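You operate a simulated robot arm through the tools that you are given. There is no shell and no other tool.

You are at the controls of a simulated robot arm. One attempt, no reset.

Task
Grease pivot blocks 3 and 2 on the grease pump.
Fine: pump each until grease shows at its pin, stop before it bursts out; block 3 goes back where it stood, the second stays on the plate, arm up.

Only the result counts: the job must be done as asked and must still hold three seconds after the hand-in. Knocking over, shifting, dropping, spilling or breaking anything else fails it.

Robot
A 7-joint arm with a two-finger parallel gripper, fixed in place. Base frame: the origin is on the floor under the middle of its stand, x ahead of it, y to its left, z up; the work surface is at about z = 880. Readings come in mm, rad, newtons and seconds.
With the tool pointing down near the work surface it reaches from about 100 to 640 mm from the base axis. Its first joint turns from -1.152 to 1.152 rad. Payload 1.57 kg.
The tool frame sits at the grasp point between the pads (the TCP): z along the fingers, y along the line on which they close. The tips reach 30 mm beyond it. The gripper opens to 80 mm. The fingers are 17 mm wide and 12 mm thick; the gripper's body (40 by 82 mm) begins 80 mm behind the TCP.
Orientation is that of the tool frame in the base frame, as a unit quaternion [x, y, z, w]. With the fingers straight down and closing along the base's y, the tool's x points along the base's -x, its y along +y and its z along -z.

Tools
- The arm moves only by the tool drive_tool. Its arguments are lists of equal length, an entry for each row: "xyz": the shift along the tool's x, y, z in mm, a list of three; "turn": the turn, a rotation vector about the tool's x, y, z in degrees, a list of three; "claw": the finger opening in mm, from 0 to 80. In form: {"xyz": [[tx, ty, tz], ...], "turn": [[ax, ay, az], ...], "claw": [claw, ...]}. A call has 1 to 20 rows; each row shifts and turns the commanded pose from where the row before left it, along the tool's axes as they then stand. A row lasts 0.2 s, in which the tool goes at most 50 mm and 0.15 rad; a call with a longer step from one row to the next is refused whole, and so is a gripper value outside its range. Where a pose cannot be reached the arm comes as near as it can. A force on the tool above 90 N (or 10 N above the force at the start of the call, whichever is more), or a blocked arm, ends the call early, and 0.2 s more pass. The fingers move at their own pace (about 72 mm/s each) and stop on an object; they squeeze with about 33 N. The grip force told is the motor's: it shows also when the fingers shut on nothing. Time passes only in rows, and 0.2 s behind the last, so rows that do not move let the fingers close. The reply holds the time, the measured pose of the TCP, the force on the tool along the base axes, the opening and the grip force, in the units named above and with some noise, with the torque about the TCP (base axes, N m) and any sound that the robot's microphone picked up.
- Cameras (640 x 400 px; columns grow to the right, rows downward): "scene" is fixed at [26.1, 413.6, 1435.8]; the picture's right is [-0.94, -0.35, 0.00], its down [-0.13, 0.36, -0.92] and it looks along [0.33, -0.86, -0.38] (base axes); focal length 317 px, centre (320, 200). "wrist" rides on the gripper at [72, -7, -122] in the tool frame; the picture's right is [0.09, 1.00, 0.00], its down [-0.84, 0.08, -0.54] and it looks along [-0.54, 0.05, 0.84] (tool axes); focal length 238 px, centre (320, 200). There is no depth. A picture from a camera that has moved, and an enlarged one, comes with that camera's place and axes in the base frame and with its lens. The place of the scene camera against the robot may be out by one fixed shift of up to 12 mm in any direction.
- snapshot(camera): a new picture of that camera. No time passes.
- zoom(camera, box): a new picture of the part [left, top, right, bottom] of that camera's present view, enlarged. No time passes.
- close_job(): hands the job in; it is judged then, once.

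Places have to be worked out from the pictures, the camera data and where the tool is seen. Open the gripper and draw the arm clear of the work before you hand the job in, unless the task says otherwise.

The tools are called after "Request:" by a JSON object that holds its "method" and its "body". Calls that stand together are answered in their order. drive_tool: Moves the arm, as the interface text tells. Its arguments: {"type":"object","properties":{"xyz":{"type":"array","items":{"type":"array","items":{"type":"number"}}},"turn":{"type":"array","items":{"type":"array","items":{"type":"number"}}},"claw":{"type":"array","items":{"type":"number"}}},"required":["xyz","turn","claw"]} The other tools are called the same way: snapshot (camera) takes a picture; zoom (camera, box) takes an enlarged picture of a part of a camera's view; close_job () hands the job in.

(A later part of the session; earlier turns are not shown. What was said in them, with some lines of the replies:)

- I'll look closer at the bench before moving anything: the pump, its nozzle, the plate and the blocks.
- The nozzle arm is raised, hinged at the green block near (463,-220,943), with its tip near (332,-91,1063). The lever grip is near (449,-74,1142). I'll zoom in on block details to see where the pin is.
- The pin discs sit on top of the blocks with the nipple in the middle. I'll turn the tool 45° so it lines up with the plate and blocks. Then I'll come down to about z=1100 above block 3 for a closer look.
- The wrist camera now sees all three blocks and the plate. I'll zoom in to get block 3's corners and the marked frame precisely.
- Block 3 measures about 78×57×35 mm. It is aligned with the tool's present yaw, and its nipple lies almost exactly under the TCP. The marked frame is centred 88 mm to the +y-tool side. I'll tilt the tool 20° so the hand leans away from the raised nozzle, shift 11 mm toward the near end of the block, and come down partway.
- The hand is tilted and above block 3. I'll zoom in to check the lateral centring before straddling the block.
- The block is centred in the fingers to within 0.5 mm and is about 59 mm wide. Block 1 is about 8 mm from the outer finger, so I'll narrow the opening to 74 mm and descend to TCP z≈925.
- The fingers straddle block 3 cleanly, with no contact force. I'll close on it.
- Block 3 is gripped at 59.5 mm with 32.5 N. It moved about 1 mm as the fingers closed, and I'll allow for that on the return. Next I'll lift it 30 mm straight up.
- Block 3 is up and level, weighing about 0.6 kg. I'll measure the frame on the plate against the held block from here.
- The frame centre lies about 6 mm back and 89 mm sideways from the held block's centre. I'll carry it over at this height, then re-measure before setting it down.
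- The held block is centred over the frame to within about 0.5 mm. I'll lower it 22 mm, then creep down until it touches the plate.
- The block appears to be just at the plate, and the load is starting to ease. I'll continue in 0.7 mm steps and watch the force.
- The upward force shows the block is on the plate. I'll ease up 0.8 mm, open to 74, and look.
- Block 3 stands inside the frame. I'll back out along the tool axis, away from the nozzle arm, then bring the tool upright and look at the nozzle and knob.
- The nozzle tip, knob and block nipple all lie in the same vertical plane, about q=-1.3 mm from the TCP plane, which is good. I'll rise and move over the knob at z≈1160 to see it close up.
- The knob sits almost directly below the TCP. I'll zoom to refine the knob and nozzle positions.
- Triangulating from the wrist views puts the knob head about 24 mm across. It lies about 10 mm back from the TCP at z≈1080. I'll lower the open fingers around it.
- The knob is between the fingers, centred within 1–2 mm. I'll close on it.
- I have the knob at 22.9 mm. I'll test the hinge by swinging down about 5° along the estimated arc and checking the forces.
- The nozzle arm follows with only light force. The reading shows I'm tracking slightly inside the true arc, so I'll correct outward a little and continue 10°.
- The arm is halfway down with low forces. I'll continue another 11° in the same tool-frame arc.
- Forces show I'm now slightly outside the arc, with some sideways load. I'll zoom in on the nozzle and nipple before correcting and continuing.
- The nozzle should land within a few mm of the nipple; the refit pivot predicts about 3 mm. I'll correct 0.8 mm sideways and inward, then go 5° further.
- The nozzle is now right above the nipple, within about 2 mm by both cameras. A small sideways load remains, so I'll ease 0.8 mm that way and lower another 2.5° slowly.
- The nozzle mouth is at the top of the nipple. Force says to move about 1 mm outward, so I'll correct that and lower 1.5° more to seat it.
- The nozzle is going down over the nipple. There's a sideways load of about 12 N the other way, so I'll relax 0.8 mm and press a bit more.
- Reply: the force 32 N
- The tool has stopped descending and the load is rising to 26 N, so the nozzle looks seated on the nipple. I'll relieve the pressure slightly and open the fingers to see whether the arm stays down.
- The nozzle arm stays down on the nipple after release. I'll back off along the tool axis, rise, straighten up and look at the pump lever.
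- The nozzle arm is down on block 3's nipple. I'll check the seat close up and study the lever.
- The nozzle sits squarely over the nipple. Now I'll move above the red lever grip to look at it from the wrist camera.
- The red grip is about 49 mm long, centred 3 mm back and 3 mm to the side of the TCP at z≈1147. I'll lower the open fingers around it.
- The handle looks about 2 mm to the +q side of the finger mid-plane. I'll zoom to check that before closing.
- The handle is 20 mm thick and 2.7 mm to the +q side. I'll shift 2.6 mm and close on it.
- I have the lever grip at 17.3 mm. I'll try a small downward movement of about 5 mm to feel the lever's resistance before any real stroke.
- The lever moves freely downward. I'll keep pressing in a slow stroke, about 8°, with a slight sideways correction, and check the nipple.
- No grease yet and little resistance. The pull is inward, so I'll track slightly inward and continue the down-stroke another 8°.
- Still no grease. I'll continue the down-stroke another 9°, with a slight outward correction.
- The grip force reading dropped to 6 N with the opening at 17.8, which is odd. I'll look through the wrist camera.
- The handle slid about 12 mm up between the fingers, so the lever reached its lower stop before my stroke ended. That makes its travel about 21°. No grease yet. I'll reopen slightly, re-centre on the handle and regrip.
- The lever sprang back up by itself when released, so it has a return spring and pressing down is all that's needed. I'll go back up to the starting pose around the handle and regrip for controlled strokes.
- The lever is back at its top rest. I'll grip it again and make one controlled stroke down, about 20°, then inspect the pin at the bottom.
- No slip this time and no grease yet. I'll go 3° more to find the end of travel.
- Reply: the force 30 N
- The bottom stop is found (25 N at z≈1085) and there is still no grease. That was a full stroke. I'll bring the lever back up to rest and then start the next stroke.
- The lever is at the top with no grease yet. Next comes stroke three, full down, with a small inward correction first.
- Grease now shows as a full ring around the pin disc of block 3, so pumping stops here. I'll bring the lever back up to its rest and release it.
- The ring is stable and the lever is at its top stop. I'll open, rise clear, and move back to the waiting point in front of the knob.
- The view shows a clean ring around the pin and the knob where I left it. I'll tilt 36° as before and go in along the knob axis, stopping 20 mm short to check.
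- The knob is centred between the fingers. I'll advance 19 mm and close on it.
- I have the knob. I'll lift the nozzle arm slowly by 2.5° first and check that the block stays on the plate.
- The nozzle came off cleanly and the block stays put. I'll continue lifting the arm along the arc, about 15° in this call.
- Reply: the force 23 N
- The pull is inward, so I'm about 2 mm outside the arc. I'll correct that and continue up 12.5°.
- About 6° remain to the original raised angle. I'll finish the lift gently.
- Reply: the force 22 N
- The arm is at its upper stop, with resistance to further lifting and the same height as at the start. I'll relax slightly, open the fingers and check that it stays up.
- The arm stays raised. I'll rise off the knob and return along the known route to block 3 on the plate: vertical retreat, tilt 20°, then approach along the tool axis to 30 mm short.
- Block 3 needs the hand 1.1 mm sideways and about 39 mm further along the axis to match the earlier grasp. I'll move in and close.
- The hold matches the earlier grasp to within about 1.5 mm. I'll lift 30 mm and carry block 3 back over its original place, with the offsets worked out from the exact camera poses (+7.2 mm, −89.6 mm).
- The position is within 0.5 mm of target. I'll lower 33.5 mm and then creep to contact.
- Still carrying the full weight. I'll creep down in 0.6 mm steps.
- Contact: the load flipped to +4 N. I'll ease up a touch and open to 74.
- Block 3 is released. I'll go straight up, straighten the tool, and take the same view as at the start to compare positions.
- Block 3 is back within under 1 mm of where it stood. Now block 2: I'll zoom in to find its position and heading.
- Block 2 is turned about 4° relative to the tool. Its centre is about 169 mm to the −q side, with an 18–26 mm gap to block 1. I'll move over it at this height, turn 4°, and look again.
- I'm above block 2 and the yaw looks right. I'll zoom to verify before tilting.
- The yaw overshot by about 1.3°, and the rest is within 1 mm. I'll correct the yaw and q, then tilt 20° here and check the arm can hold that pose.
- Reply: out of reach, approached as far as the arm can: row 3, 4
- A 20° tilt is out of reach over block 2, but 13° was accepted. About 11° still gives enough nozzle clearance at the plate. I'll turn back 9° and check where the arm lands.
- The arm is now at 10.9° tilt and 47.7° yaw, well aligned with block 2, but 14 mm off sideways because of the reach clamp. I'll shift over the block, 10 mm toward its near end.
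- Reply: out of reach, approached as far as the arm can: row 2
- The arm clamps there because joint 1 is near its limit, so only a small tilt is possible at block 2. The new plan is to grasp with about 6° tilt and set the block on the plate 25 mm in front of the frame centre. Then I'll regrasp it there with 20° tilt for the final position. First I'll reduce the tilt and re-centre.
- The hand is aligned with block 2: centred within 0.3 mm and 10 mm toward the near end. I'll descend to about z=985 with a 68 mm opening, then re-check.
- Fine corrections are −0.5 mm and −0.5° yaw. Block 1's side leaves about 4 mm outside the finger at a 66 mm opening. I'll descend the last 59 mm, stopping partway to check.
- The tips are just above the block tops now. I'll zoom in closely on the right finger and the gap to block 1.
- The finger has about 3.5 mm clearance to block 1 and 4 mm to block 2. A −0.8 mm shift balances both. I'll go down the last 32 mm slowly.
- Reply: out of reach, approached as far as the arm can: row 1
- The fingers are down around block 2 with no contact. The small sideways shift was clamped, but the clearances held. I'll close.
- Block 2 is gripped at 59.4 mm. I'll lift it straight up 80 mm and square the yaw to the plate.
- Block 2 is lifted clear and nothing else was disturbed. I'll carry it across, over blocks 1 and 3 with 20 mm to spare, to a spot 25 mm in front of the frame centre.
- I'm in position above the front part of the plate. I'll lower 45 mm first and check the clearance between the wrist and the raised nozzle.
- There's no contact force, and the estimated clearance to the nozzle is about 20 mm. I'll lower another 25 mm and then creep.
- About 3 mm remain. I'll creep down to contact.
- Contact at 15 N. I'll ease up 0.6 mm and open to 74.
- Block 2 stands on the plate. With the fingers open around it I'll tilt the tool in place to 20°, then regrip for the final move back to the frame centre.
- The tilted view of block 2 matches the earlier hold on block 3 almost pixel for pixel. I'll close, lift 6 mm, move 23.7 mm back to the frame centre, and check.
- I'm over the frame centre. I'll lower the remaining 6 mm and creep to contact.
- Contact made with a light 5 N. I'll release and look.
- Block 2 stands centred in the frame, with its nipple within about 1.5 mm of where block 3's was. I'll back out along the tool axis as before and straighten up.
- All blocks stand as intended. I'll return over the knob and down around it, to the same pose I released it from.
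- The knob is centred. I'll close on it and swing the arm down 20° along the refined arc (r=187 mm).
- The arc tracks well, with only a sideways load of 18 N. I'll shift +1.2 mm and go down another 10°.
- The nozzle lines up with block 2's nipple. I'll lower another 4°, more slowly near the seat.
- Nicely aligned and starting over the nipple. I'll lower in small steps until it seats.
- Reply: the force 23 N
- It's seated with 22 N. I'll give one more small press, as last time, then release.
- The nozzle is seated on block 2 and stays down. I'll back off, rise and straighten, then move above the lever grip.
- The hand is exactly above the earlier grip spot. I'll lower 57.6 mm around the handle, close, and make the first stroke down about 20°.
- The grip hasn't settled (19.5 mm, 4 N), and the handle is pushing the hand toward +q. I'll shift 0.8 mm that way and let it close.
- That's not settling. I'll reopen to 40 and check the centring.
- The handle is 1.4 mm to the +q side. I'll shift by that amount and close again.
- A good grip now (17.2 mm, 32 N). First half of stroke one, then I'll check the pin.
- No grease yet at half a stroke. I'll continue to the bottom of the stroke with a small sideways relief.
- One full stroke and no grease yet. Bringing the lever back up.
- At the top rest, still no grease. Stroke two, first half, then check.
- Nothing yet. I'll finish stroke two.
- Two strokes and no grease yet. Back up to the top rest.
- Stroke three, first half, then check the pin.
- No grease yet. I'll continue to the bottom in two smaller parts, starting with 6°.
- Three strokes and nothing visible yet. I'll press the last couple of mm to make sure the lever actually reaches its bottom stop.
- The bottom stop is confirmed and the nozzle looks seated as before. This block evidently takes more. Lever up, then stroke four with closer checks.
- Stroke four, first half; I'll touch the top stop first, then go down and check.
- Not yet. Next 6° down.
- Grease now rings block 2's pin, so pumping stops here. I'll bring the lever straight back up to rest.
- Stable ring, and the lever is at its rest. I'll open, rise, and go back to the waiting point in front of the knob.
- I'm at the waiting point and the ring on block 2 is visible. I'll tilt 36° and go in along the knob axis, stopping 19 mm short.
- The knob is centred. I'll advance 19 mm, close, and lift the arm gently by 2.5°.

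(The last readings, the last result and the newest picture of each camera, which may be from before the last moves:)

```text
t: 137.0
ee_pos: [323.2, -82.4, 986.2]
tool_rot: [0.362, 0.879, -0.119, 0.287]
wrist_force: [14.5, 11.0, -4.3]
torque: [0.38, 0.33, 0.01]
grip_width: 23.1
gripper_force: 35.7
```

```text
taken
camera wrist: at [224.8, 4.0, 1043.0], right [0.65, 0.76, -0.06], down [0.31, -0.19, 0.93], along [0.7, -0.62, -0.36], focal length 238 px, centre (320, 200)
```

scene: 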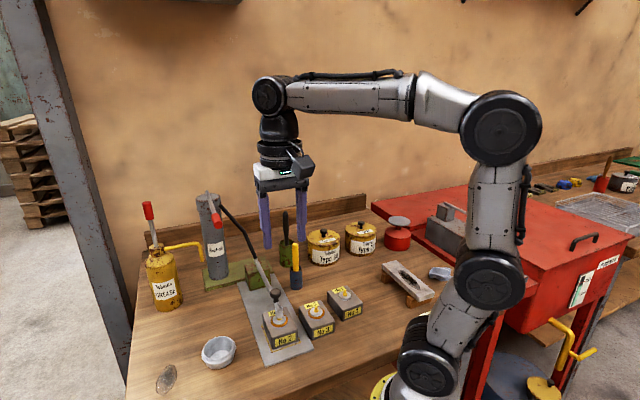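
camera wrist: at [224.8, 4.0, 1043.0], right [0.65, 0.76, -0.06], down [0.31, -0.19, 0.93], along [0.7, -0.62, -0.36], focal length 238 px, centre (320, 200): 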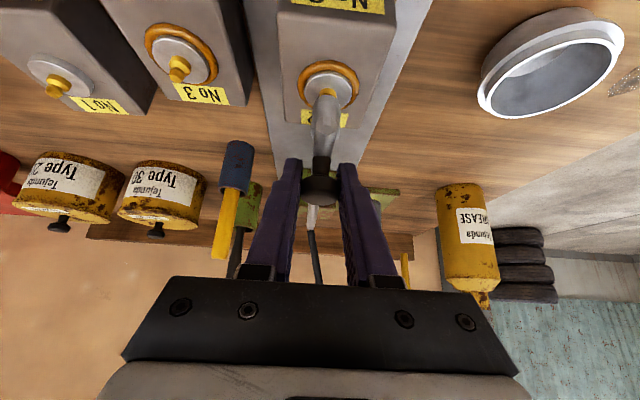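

Gripped at 23.1 mm with some sideways load. I'll relieve it by 1.2 mm while lifting the first 2.5°.

Request:
{"method": "drive_tool", "body": {"xyz": [[-1.5, 0.7, -1.5], [-1.5, 0.5, -1.4], [-2.9, 0, -2.9]], "turn": [[0, 0.6, 0], [0, 0.6, 0], [0, 1.3, 0]], "claw": [15, 15, 15]}}

Request:
{"method": "zoom", "body": {"camera": "scene", "box": [250, 270, 320, 350]}}

```text
t: 137.8
ee_pos: [323.5, -83.6, 995.0]
tool_rot: [0.367, 0.884, -0.114, 0.266]
wrist_force: [11.8, 5.1, -1.9]
torque: [0.03, 0.0, 0.05]
grip_width: 22.8
gripper_force: 35.1
```

```text
5.00 times, centred on (285, 310) of scene
camera zoom: at [26.5, 413.8, 1435.8], right [-0.94, -0.35, 0.0], down [-0.14, 0.36, -0.92], along [0.33, -0.86, -0.38], focal length 1584 px, centre (495, -350)
```

zoom: 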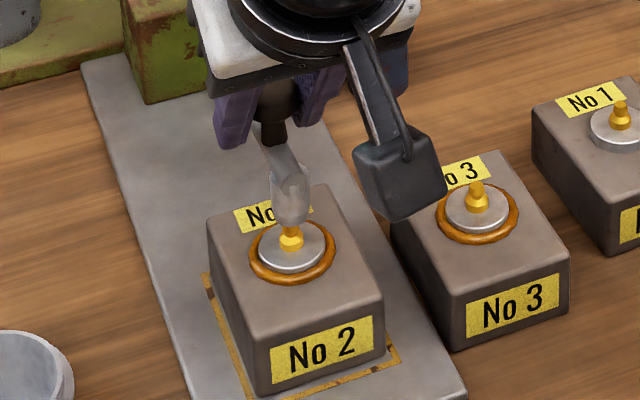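

The nozzle is off and the block undisturbed. I'll continue the lift by 15°.

Request:
{"method": "drive_tool", "body": {"xyz": [[-5.95, 0.5, -5.6], [-5.95, 0, -5.6], [-5.95, 0, -5.6], [-5.95, 0, -5.6], [-5.95, 0, -5.6], [-5.95, 0, -5.6]], "turn": [[0, 2.5, 0], [0, 2.5, 0], [0, 2.5, 0], [0, 2.5, 0], [0, 2.5, 0], [0, 2.5, 0]], "claw": [15, 15, 15, 15, 15, 15]}}

Request:
{"method": "zoom", "body": {"camera": "scene", "box": [220, 220, 340, 350]}}

```text
t: 139.2
ee_pos: [336.1, -94.6, 1042.4]
tool_rot: [0.379, 0.912, -0.064, 0.147]
wrist_force: [-1.0, 12.0, 3.6]
torque: [-0.01, -0.06, 0.04]
grip_width: 22.8
gripper_force: 36.1
```

```text
3.08 times, centred on (280, 285) of scene
camera zoom: at [26.0, 414.0, 1435.7], right [-0.94, -0.35, 0.0], down [-0.13, 0.36, -0.92], along [0.33, -0.86, -0.38], focal length 975 px, centre (443, -62)
```

zoom: 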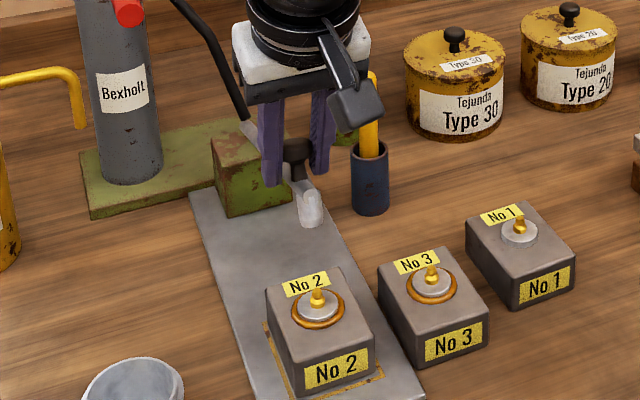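

Tracking well. Another 12.5° up.

Request:
{"method": "drive_tool", "body": {"xyz": [[-5.4, 0.3, -6.0], [-5.85, 0, -5.7], [-5.85, 0, -5.7], [-5.85, 0, -5.7], [-5.85, 0, -5.7]], "turn": [[0, 2.5, 0], [0, 2.5, 0], [0, 2.5, 0], [0, 2.5, 0], [0, 2.5, 0]], "claw": [15, 15, 15, 15, 15]}}

Request:
{"method": "zoom", "body": {"camera": "scene", "box": [210, 200, 330, 330]}}

```text
t: 140.4
ee_pos: [350.1, -109.1, 1074.9]
tool_rot: [0.383, 0.922, -0.023, 0.048]
wrist_force: [-1.8, -3.8, -6.1]
torque: [0.28, 0.42, 0.01]
grip_width: 22.8
gripper_force: 36.0
```

```text
3.08 times, centred on (270, 265) of scene
camera zoom: at [26.2, 413.5, 1435.9], right [-0.94, -0.35, 0.0], down [-0.13, 0.36, -0.92], along [0.33, -0.86, -0.38], focal length 975 px, centre (474, 0)
```

zoom: 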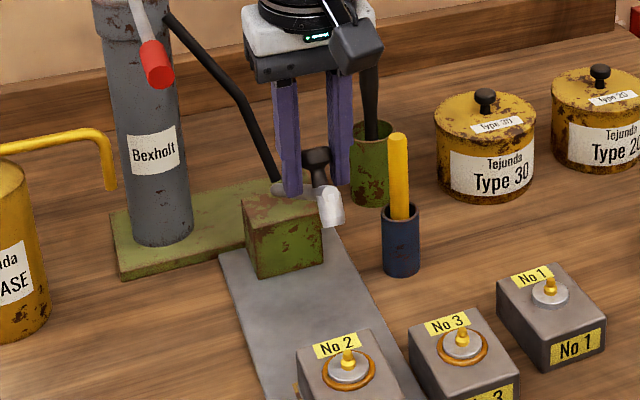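

About 6° remain. I'll lift to the upper stop.

Request:
{"method": "drive_tool", "body": {"xyz": [[-6.0, 0, -5.5], [-5.85, 0, -5.7], [-3.0, 0, -2.9]], "turn": [[0, 2.5, 0], [0, 2.5, 0], [0, 1.2, 0]], "claw": [15, 15, 15]}}

Request:
{"method": "zoom", "body": {"camera": "scene", "box": [210, 200, 330, 330]}}

```text
t: 141.2
ee_pos: [359.3, -117.8, 1087.4]
tool_rot: [0.382, 0.924, -0.003, -0.009]
wrist_force: [-17.4, 7.1, -19.4]
torque: [-0.21, -0.17, 0.04]
grip_width: 23.1
gripper_force: 35.5
```

```text
3.08 times, centred on (270, 265) of scene
camera zoom: at [25.8, 413.8, 1435.8], right [-0.94, -0.35, 0.0], down [-0.13, 0.36, -0.92], along [0.33, -0.86, -0.38], focal length 975 px, centre (474, 0)
```

zoom: 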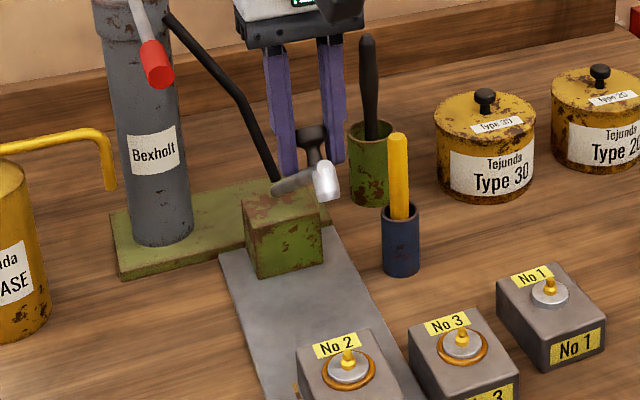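

The upper stop is reached (resisting at 25 N, same height as originally). I'll relax a little, open, and rise off the knob.

Request:
{"method": "drive_tool", "body": {"xyz": [[1.0, 0, 1.0], [0, 0, 0], [0, 0, 0], [0, 0, 0]], "turn": [[0, 0, 0], [0, 0, 0], [0, 0, 0], [0, 0, 0]], "claw": [15, 60, 60, 60]}}

Request:
{"method": "zoom", "body": {"camera": "scene", "box": [210, 200, 330, 330]}}

Request:
{"method": "snapshot", "body": {"camera": "wrist"}}

```text
t: 142.2
ee_pos: [359.9, -119.4, 1090.2]
tool_rot: [0.382, 0.924, -0.003, -0.001]
wrist_force: [0.2, 0.4, 0.1]
torque: [-0.02, -0.01, 0.0]
grip_width: 59.9
gripper_force: 0.1
```

```text
3.08 times, centred on (270, 265) of scene
camera zoom: at [26.1, 413.6, 1435.8], right [-0.94, -0.35, 0.0], down [-0.13, 0.36, -0.92], along [0.33, -0.86, -0.38], focal length 975 px, centre (474, 0)
```

zoom: 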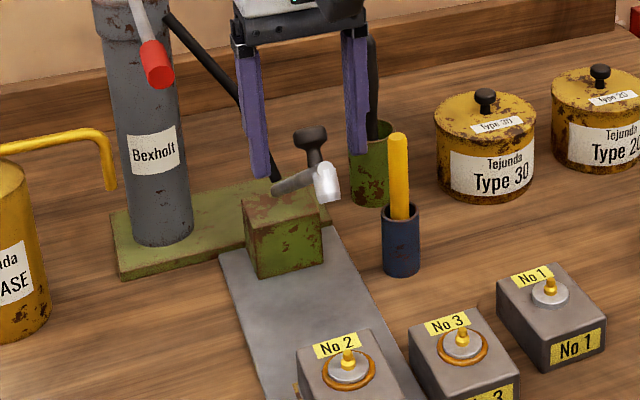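

```text
taken
camera wrist: at [304.1, -72.6, 1212.1], right [0.64, 0.77, 0.0], down [0.65, -0.54, 0.54], along [0.41, -0.35, -0.84], focal length 238 px, centre (320, 200)
```

wrist: 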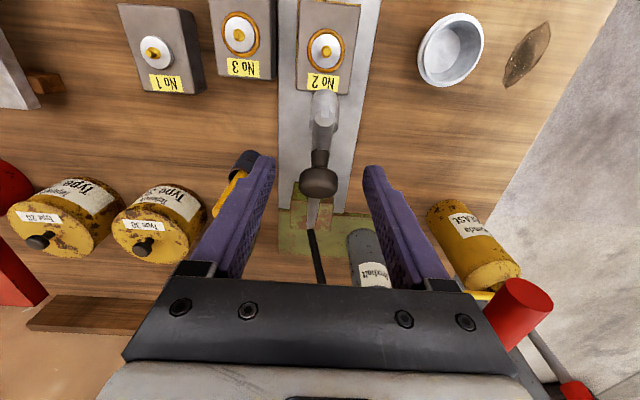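

The nozzle arm stays up on its own. I'll rise well clear, back toward the starting position.

Request:
{"method": "drive_tool", "body": {"xyz": [[0, 0, -15], [0, 0, -30], [0, 0, -40], [0, 0, -40], [20, 0, -40], [30, 0, -40], [30, 0, -20], [0, 0, 0], [0, 0, 0]], "turn": [[0, 0, 0], [0, 0, 0], [0, 0, 0], [0, 0, 0], [0, 0, 0], [0, 0, 0], [0, 0, 0], [0, 0, 0], [0, 0, 0]], "claw": [60, 60, 60, 80, 80, 80, 80, 80, 80]}}

Request:
{"method": "snapshot", "body": {"camera": "scene"}}

Request:
{"method": "zoom", "body": {"camera": "scene", "box": [230, 230, 410, 370]}}

Request:
{"method": "zoom", "body": {"camera": "scene", "box": [130, 170, 290, 270]}}

Request:
{"method": "snapshot", "body": {"camera": "wrist"}}

```text
t: 144.2
ee_pos: [304.0, -62.7, 1313.9]
tool_rot: [0.383, 0.924, -0.003, -0.001]
wrist_force: [1.2, -0.7, -0.5]
torque: [0.02, 0.0, -0.02]
grip_width: 79.9
gripper_force: 0.1
```

```text
taken
```

scene: 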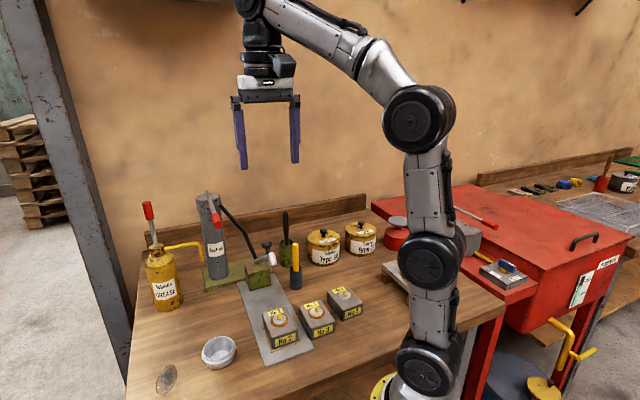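

```text
2.86 times, centred on (320, 300) of scene
camera zoom: at [26.1, 413.6, 1435.8], right [-0.94, -0.35, 0.0], down [-0.13, 0.36, -0.92], along [0.33, -0.86, -0.38], focal length 905 px, centre (320, -86)
```

zoom: 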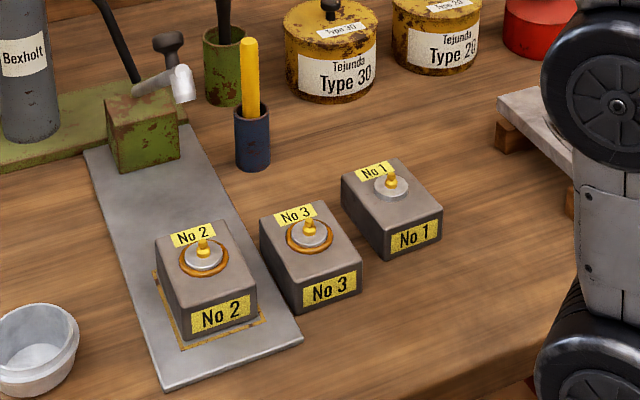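

```text
4.00 times, centred on (210, 220) of scene
camera zoom: at [26.1, 413.6, 1435.8], right [-0.94, -0.35, 0.0], down [-0.13, 0.36, -0.92], along [0.33, -0.86, -0.38], focal length 1267 px, centre (760, 120)
```

zoom: 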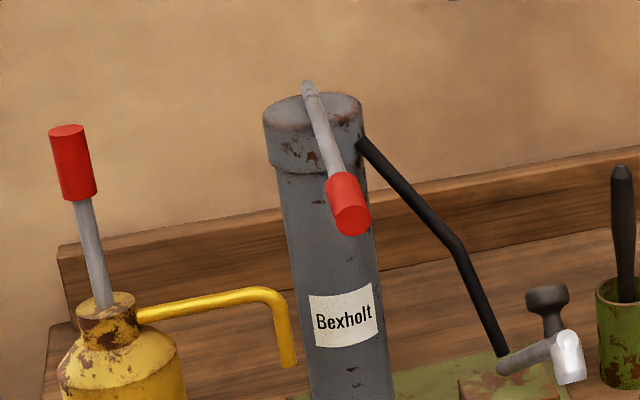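

```text
taken
camera wrist: at [248.1, -15.4, 1436.7], right [0.64, 0.77, 0.0], down [0.65, -0.54, 0.54], along [0.41, -0.35, -0.84], focal length 238 px, centre (320, 200)
```

wrist: 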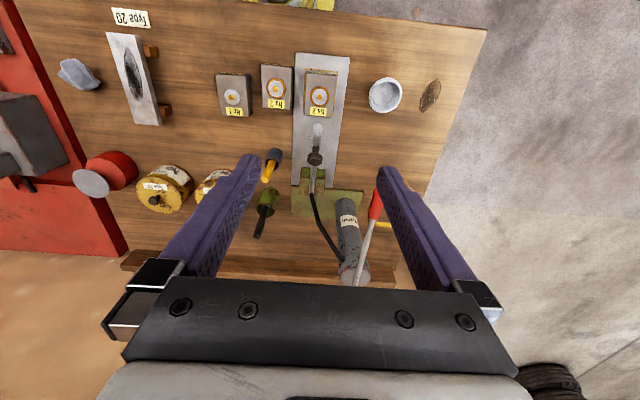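

Everything checks out:
- Block 3 is back in its place with a grease ring at the pin.
- Block 2 is in the frame on the plate with its ring.
- The nozzle arm and lever stand as at the start.
- Nothing else has moved.
- The gripper is open and clear.

I'm handing in.

Request:
{"method": "close_job", "body": {}}

```text
The job is handed in.
```

Blocks 3 and 2 are both greased, and the job is handed in.

- **Block 3:** it took three strokes before a ring of grease showed around the pin, and I stopped there. It is back within about 1 mm of where it stood.
- **Block 2:** the ring showed partway through the fourth stroke, and I stopped there. It stays on the plate inside the marked frame. I set it down once near the front of the plate to change my grip, because the arm could not tilt far enough over its original spot.
- **Pump:** the nozzle arm is back up at its stop and the lever is at rest.
- **Everything else:** in the last pictures block 1 and the other items are where they were, with no spills visible. The gripper is open and the robot arm is raised clear.
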